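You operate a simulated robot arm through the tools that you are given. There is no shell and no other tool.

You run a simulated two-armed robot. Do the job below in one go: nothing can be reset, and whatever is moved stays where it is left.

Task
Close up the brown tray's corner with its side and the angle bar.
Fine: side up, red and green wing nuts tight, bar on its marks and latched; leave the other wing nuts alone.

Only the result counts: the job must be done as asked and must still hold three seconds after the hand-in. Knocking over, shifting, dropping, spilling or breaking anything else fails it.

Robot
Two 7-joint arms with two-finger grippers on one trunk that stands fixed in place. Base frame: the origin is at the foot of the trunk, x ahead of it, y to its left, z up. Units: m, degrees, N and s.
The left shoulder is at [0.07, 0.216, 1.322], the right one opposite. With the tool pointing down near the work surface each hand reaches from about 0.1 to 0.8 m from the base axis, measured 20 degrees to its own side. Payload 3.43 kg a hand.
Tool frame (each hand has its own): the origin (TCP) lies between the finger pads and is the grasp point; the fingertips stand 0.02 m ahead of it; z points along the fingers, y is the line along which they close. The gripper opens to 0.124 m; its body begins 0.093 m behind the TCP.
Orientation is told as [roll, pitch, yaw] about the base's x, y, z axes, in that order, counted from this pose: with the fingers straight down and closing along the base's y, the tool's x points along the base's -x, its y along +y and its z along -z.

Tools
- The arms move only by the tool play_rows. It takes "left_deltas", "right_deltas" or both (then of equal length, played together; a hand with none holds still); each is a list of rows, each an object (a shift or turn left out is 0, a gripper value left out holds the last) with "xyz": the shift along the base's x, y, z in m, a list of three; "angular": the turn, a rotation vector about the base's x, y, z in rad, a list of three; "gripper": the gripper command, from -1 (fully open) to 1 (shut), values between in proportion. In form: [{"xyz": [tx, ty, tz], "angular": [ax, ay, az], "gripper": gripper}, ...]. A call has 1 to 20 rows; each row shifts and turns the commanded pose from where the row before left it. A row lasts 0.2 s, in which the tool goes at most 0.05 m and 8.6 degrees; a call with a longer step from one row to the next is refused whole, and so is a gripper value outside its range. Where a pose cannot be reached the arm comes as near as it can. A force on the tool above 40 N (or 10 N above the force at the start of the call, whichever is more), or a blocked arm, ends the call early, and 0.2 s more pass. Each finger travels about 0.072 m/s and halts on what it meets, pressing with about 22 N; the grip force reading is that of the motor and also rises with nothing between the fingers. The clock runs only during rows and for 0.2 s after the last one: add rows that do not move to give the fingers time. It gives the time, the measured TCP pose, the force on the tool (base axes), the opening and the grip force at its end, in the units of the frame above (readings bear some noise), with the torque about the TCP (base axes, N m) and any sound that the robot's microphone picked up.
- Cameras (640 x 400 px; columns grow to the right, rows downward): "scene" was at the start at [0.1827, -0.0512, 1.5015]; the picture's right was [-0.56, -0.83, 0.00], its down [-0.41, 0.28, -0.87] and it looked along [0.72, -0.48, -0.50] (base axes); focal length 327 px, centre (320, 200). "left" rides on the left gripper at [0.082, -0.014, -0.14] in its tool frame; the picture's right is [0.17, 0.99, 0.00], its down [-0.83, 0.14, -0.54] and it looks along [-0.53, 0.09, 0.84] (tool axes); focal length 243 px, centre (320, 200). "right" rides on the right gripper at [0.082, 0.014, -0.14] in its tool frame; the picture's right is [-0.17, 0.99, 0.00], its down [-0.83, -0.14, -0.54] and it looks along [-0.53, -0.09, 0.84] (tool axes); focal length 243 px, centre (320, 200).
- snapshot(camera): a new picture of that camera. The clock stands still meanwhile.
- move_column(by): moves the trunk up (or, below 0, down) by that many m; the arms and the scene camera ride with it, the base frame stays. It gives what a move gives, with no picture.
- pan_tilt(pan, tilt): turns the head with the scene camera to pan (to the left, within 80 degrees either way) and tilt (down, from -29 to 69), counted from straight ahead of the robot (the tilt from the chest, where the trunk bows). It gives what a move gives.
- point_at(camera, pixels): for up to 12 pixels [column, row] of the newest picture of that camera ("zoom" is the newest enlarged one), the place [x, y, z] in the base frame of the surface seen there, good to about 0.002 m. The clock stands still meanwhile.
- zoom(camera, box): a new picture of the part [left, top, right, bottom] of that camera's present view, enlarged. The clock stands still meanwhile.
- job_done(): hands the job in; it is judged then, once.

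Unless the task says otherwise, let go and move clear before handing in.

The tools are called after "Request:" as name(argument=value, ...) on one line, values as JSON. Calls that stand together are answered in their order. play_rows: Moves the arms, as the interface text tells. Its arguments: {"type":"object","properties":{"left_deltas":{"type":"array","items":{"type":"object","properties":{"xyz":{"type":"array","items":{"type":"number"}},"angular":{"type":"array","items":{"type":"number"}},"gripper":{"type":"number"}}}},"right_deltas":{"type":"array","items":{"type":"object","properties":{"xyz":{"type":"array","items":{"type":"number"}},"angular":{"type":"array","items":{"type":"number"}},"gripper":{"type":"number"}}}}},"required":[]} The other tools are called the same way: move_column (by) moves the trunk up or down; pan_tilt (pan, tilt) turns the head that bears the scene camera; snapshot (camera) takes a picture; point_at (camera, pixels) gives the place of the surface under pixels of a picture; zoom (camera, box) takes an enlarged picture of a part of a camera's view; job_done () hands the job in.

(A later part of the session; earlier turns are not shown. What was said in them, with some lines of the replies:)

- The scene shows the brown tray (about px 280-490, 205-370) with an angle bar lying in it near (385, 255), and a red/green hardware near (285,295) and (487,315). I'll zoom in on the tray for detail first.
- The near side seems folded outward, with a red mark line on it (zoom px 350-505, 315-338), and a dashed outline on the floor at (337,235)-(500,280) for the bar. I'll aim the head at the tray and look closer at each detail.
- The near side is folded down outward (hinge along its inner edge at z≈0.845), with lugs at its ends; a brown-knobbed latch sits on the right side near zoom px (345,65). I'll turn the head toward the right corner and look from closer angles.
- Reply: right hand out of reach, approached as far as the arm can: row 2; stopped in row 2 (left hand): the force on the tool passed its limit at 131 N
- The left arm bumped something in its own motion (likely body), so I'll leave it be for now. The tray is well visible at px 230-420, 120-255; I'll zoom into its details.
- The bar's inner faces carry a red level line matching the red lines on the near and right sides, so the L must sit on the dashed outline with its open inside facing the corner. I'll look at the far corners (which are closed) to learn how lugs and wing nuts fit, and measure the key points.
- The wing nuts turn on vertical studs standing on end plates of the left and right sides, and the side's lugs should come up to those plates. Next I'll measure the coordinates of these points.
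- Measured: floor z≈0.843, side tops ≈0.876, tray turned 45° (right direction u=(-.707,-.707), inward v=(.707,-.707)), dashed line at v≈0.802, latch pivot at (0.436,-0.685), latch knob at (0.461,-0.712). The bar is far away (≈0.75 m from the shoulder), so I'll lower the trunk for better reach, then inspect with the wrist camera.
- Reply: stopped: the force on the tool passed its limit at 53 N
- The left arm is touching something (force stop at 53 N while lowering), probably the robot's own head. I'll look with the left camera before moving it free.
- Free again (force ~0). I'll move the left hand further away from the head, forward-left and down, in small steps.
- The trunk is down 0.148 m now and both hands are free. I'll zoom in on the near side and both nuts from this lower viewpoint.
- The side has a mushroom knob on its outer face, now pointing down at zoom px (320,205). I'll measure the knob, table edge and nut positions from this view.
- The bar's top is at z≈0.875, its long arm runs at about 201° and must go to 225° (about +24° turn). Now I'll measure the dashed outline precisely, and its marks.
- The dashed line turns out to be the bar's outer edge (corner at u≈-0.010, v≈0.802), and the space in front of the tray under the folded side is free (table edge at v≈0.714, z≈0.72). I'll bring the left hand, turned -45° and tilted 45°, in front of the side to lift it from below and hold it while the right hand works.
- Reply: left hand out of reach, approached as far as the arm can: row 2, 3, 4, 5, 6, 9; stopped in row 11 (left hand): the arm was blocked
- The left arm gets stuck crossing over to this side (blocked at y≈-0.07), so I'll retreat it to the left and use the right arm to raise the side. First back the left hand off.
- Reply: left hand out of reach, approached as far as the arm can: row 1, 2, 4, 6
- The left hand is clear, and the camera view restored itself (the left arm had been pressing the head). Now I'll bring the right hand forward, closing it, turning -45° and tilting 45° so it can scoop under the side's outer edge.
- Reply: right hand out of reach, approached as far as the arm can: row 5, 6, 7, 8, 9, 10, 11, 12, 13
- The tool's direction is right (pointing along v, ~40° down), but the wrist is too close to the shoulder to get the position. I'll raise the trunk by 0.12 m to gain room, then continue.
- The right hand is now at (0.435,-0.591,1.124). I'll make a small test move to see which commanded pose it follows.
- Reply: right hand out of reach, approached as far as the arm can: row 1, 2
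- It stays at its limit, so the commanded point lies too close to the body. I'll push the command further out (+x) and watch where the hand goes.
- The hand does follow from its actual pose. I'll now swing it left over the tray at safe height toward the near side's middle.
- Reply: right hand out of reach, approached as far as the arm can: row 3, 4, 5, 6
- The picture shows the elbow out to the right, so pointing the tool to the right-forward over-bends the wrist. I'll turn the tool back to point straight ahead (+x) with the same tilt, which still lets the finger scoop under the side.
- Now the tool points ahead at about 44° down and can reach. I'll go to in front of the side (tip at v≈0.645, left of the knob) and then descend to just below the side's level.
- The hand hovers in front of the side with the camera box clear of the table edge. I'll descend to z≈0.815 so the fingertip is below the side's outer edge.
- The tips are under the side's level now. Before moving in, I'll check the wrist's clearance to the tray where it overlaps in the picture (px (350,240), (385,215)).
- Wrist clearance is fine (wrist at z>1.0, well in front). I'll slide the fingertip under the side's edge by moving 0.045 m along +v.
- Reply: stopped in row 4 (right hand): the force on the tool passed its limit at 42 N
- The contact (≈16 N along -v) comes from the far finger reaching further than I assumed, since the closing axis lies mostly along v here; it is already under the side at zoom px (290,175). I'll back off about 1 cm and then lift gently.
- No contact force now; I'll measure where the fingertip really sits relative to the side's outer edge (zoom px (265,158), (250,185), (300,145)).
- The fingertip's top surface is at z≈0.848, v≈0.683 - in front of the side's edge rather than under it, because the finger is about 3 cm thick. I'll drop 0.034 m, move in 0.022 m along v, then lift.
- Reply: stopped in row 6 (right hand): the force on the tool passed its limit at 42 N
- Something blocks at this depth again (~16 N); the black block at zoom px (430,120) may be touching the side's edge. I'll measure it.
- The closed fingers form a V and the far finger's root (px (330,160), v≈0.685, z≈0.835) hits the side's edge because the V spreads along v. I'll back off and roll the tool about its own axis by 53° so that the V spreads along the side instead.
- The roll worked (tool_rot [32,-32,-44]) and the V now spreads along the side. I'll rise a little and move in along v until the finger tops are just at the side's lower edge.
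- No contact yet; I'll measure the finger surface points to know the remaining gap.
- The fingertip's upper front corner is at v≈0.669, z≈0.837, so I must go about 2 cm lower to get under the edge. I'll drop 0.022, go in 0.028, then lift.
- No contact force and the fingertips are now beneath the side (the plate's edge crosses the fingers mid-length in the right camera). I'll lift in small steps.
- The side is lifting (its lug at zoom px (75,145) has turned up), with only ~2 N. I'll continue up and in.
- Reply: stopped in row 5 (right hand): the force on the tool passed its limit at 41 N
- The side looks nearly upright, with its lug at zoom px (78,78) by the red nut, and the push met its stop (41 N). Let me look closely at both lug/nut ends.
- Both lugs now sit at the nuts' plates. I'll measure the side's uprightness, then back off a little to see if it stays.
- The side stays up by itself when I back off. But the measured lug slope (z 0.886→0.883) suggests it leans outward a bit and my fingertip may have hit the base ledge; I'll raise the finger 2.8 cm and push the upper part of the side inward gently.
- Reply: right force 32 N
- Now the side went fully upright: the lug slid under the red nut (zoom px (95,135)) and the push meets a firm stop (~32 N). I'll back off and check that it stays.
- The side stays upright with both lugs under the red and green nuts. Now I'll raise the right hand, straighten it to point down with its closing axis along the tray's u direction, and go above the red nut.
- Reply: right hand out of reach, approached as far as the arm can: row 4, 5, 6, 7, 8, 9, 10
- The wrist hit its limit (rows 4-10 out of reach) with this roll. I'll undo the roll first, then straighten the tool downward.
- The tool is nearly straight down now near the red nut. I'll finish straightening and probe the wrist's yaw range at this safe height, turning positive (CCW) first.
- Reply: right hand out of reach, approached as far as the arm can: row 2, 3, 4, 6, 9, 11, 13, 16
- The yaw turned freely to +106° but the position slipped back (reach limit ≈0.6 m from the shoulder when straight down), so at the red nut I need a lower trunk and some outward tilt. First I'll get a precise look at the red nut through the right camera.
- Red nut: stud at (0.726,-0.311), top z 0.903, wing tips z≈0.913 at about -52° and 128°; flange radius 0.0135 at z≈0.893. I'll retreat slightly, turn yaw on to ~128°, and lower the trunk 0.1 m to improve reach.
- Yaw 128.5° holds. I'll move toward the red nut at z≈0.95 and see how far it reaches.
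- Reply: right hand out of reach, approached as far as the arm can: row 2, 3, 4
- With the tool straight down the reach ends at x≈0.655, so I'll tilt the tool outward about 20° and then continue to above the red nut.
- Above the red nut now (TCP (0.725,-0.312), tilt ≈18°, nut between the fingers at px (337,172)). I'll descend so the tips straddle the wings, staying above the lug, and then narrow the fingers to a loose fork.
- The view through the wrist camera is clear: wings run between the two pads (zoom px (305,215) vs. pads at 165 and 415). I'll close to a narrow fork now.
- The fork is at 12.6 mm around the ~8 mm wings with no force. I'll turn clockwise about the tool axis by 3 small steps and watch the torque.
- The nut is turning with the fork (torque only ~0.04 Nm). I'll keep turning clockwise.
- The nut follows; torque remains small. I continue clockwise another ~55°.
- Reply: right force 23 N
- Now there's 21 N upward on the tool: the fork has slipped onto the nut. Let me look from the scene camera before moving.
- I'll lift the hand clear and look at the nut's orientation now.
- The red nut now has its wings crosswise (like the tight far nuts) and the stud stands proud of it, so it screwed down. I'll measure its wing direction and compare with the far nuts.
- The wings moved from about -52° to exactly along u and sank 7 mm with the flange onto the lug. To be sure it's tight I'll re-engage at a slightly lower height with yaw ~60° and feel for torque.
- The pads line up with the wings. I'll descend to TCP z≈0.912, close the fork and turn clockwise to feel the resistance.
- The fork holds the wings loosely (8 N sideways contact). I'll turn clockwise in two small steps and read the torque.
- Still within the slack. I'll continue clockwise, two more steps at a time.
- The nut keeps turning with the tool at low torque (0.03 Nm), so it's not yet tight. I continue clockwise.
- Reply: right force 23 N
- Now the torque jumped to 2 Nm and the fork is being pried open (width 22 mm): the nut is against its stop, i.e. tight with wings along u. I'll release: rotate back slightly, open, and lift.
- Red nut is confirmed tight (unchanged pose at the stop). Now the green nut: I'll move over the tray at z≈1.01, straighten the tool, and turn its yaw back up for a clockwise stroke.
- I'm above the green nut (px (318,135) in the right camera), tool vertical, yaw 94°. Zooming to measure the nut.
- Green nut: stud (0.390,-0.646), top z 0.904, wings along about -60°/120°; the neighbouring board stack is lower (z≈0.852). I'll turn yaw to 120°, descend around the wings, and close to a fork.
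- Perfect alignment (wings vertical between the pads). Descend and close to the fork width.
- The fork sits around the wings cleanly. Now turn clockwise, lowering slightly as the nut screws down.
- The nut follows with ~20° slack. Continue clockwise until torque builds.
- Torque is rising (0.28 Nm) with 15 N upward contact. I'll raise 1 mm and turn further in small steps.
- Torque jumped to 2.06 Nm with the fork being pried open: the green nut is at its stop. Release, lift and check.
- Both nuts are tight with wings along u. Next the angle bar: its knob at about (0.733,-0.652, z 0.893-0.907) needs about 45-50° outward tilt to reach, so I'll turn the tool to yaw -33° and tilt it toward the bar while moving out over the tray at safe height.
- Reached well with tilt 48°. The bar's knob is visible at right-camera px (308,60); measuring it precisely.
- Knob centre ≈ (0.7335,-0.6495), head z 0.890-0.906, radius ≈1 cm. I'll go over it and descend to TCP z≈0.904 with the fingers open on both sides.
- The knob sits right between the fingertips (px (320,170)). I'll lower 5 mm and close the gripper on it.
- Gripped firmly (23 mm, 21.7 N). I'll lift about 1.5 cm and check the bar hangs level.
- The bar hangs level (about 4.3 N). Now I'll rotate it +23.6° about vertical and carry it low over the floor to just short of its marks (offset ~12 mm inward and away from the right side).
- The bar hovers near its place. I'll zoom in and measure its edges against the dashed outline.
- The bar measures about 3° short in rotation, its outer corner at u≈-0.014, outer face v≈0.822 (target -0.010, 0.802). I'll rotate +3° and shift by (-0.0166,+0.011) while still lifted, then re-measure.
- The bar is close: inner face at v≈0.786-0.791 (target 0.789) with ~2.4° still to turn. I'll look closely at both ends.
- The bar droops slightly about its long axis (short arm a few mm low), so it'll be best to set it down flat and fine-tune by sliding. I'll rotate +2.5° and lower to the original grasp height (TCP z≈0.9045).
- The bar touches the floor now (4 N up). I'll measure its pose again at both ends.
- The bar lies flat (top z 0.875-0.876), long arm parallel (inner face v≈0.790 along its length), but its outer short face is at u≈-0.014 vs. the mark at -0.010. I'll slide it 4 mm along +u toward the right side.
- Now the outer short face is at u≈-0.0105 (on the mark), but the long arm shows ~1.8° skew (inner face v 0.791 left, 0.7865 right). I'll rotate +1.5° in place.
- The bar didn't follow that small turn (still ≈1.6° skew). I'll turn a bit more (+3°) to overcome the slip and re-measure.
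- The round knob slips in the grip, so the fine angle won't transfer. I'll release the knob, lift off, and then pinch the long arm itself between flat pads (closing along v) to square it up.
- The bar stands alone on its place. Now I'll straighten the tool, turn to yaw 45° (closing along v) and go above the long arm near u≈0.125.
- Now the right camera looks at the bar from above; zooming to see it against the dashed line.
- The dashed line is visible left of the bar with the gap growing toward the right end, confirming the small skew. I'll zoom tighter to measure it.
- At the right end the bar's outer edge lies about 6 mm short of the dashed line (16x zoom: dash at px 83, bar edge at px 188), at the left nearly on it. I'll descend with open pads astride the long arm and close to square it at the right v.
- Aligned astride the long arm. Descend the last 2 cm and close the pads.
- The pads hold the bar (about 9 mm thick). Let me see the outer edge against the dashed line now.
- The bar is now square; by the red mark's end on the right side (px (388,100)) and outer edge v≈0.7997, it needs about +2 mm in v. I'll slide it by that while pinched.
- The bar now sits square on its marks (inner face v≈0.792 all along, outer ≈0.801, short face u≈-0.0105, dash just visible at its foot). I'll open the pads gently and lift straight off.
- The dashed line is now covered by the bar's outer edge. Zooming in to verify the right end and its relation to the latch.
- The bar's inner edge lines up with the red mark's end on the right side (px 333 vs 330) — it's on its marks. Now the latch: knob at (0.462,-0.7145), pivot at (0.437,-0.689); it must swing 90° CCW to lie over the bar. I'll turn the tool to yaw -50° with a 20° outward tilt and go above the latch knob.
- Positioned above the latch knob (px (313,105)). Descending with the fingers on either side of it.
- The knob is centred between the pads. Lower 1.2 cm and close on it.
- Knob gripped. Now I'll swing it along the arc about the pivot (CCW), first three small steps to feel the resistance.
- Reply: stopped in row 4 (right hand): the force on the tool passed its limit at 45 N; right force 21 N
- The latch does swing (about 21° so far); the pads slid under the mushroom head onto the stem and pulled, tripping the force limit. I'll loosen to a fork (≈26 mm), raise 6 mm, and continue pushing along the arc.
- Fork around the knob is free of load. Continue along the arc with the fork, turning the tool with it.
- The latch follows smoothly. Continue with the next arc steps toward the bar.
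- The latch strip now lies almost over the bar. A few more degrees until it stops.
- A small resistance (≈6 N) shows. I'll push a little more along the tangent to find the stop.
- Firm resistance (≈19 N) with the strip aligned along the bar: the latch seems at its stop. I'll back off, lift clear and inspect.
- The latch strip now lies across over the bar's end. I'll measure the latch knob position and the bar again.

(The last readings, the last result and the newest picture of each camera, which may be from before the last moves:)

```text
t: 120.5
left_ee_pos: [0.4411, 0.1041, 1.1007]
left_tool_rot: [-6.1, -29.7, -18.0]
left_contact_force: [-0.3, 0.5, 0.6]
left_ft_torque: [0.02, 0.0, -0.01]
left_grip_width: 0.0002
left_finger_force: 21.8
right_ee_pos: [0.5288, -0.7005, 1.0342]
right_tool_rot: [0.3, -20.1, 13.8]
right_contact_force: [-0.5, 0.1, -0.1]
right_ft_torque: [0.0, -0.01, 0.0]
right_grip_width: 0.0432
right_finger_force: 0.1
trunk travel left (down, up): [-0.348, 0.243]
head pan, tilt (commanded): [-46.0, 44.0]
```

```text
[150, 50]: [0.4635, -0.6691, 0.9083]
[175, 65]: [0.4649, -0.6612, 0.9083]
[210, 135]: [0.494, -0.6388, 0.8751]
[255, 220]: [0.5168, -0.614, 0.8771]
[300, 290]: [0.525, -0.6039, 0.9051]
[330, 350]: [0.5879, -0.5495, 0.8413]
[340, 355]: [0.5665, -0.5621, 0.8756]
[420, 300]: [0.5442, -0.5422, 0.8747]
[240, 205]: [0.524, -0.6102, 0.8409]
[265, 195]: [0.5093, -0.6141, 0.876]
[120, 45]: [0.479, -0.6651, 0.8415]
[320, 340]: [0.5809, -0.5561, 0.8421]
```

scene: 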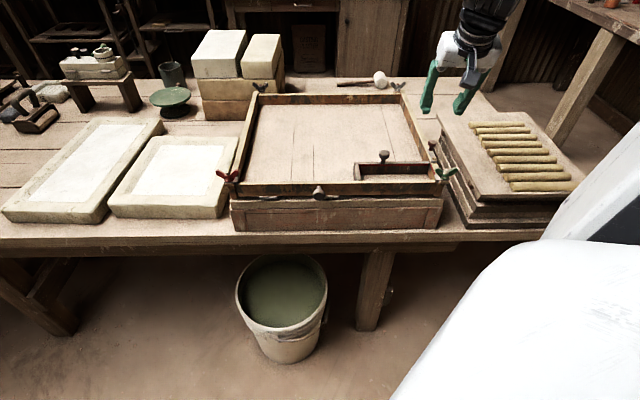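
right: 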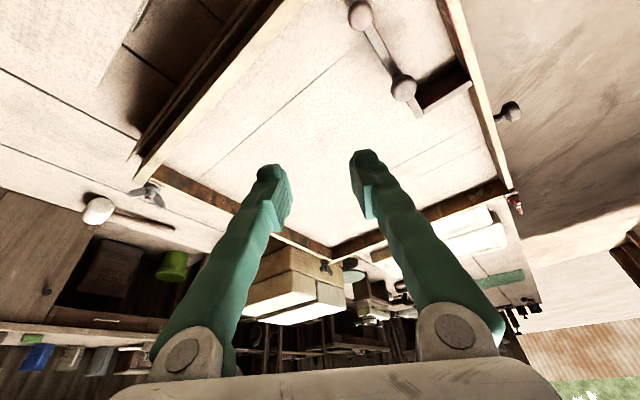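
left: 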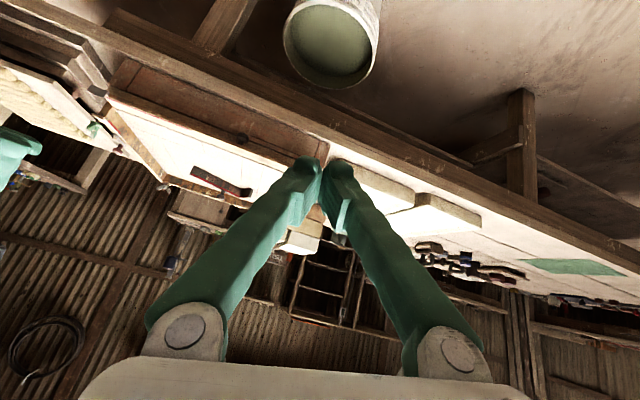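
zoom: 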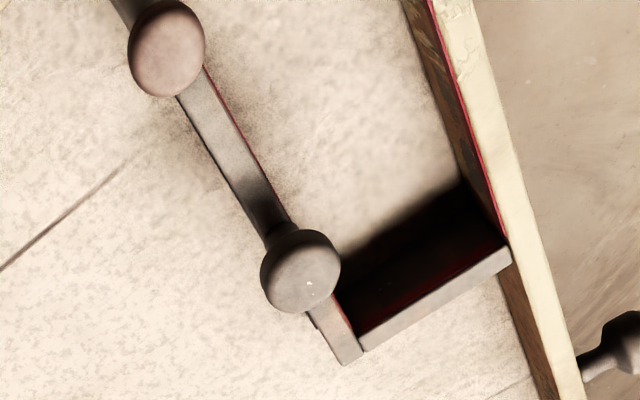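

Latch knob is now at azimuth ≈44° from its pivot (≈89-90° swung), strip parallel to and above the bar. I'll check the bar's left corner against the dashes once more.

Request:
zoom(camera="right", box=[390, 85, 440, 125])

Request:
point_at(camera="zoom", pixels=[[215, 270], [240, 320], [300, 350], [330, 330], [260, 290], [230, 300], [200, 230], [350, 250], [420, 300], [500, 250], [250, 340], [280, 250]])

Request:
zoom(camera="scene", box=[340, 150, 380, 190])

```text
10.00 times, centred on (415, 105) of right
```

zoom: 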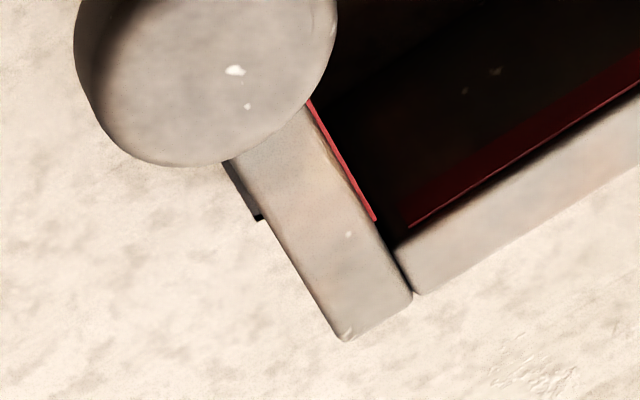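

```text
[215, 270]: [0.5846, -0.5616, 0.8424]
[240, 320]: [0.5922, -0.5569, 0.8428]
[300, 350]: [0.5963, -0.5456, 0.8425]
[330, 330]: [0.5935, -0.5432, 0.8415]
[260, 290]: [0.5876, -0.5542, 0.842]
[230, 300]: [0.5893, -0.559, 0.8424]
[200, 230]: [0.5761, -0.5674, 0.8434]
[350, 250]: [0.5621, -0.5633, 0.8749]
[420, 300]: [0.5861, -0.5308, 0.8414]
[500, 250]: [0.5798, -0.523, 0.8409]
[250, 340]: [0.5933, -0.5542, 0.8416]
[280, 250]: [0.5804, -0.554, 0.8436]
```

```text
10.00 times, centred on (360, 170) of scene
```

zoom: 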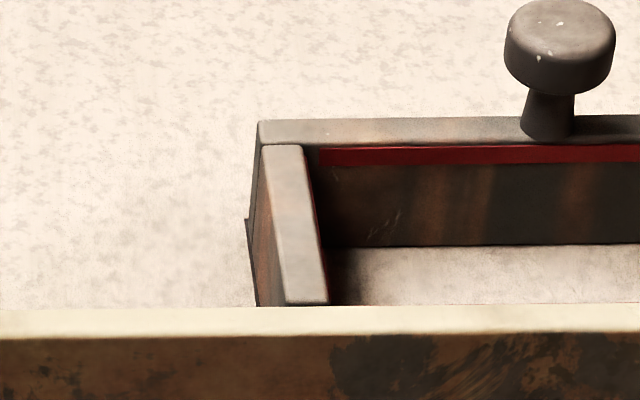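

The bar's outer corner computes to u≈-0.010, v≈0.802 — right on the dashed corner. Last checks: green and red nut orientation/height and the side's uprightness.

Request:
zoom(camera="scene", box=[425, 150, 465, 190])

Request:
point_at(camera="zoom", pixels=[[165, 190], [375, 175], [270, 195], [270, 225], [265, 270], [190, 280], [220, 215], [330, 215], [285, 300], [150, 255]])

Request:
zoom(camera="scene", box=[205, 150, 255, 200])

Request:
point_at(camera="zoom", pixels=[[222, 175], [378, 172], [300, 178], [310, 240], [370, 235], [500, 262], [500, 275], [500, 300], [500, 350], [385, 265]])

Request:
snapshot(camera="scene")

```text
10.00 times, centred on (445, 170) of scene
```

zoom: 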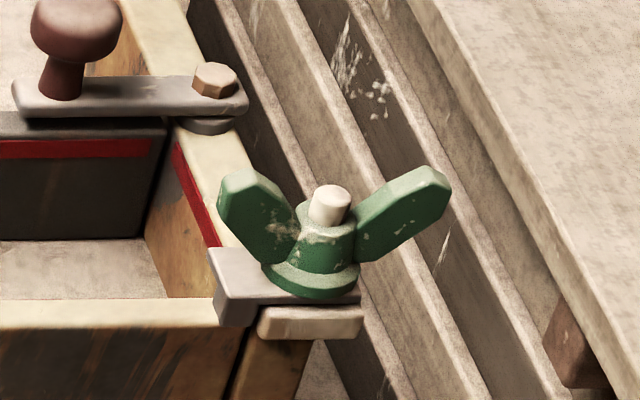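

```text
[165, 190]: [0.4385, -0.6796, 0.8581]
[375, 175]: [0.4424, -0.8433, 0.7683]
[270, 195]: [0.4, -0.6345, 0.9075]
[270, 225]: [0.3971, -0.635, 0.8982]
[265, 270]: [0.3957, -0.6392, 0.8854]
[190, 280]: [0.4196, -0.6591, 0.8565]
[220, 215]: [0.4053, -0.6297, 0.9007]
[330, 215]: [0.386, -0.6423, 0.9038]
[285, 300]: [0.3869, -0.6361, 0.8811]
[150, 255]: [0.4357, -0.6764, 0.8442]
```

```text
8.00 times, centred on (230, 175) of scene
```

zoom: 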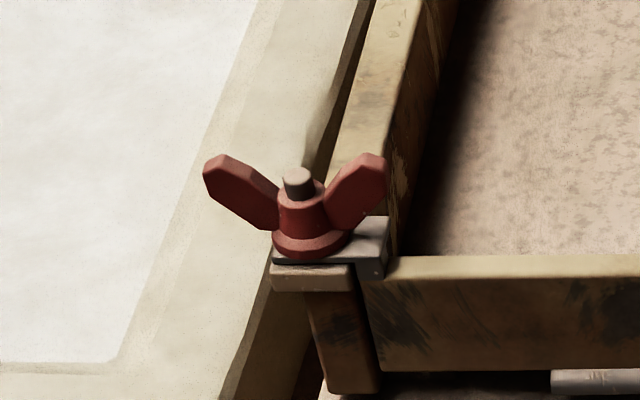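

```text
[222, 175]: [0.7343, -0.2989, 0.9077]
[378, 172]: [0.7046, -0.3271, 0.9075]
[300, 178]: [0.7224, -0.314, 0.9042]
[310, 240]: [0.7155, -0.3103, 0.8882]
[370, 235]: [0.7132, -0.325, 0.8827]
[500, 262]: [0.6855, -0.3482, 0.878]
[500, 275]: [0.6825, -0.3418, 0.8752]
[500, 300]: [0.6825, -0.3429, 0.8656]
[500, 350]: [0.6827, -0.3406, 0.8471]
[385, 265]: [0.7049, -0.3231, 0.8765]
```

```text
taken
```

scene: 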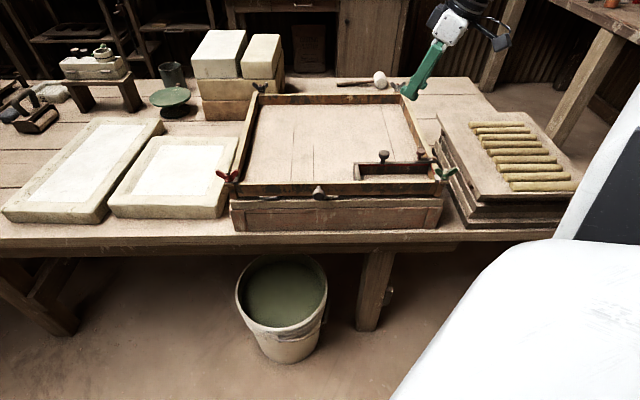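

All looks right. One last precise check that the latch strip is fully swung (points along its front edge).

Request:
zoom(camera="scene", box=[415, 145, 455, 175])

Request:
point_at(camera="zoom", pixels=[[130, 205], [180, 205], [240, 205], [300, 205], [340, 208], [130, 190], [250, 190], [290, 190], [315, 185], [170, 85], [165, 110], [130, 225]])

```text
13.33 times, centred on (435, 160) of scene
```

zoom: 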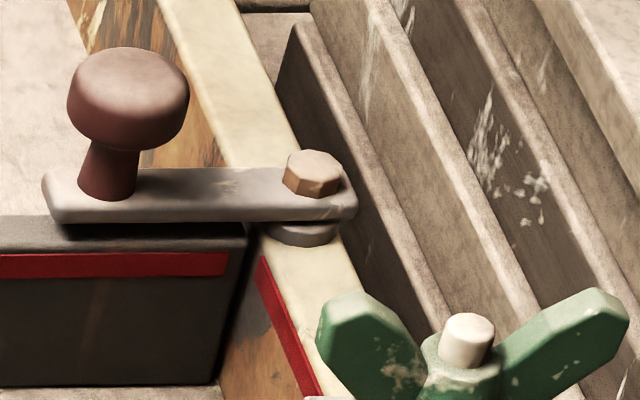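

```text
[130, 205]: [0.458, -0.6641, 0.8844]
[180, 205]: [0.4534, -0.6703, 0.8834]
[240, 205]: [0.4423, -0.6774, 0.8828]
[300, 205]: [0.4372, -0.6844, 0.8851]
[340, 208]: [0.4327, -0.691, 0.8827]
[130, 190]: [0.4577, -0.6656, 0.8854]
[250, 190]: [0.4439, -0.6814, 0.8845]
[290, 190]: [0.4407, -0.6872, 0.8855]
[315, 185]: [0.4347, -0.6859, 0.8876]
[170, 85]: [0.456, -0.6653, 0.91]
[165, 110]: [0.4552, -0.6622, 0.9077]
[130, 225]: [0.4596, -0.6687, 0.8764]
```

The latch strip runs at 44-45°, exactly over and along the bar, and everything else stands as intended. I'll raise the right hand a bit more to be well clear, then hand in.

Request:
play_rows(right_deltas=[{"xyz": [0, 0, 0.03]}, {"xyz": [0, 0, 0.03]}, {"xyz": [0, 0, 0]}, {"xyz": [0, 0, 0]}, {"xyz": [0, 0, 0]}])

Request:
zoom(camera="scene", box=[205, 70, 475, 240])

```text
t: 121.7
left_ee_pos: [0.4401, 0.1033, 1.0986]
left_tool_rot: [-6.2, -29.7, -18.1]
left_contact_force: [0.3, 0.4, -1.2]
left_ft_torque: [-0.02, -0.01, -0.04]
left_grip_width: 0.0
left_finger_force: 22.0
right_ee_pos: [0.5291, -0.6988, 1.0925]
right_tool_rot: [0.2, -20.1, 13.8]
right_contact_force: [0.3, -0.5, -1.5]
right_ft_torque: [0.01, 0.02, -0.02]
right_grip_width: 0.0433
right_finger_force: 0.1
trunk travel left (down, up): [-0.348, 0.243]
head pan, tilt (commanded): [-46.0, 44.0]
```

```text
2.35 times, centred on (340, 155) of scene
```

zoom: 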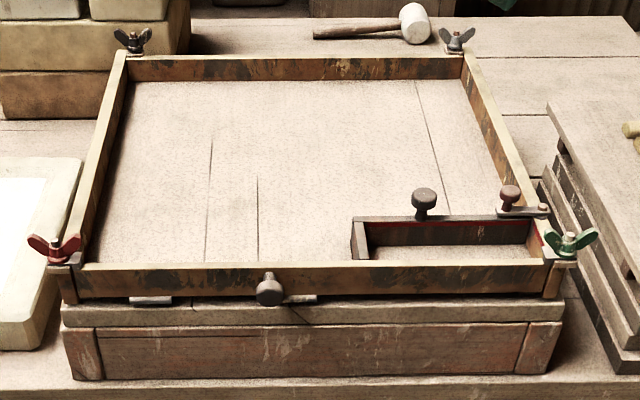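

The final picture shows the side up, both the red (px (55,245)) and green (px (570,243)) nuts tight on their lugs, the bar on its marks and the latch over it, with both hands clear. I hand in the job.

Request:
job_done()

```text
The job is handed in.
```

The tray's corner is closed and the job is handed in; I have not seen the verdict.

- **Side:** it is upright and stays up on its own, with both end lugs under their wing nuts.
- **Wing nuts:** I turned the red and green ones clockwise until they hit a stop at about 2 Nm. Their wings now lie crosswise, like the far nuts. I did not touch the other two.
- **Angle bar:** it lies flat with its outer corner within about 1 mm of the dashed corner. At the right end its inner edge meets the end of the red line.
- **Latch:** I swung it about 90° until it met firm resistance, and its strip now lies over and along the bar's end. I heard no click, so "latched" rests on its position and that stop.

**Forces on the way:** while lifting the side, a fingertip pressed against the tray or its side at just over 40 N three times. I saw no shift of the tray afterwards. Early on, the left arm also pressed against the robot's own body or head and then backed off.

Both hands were clear of the tray at hand-in.
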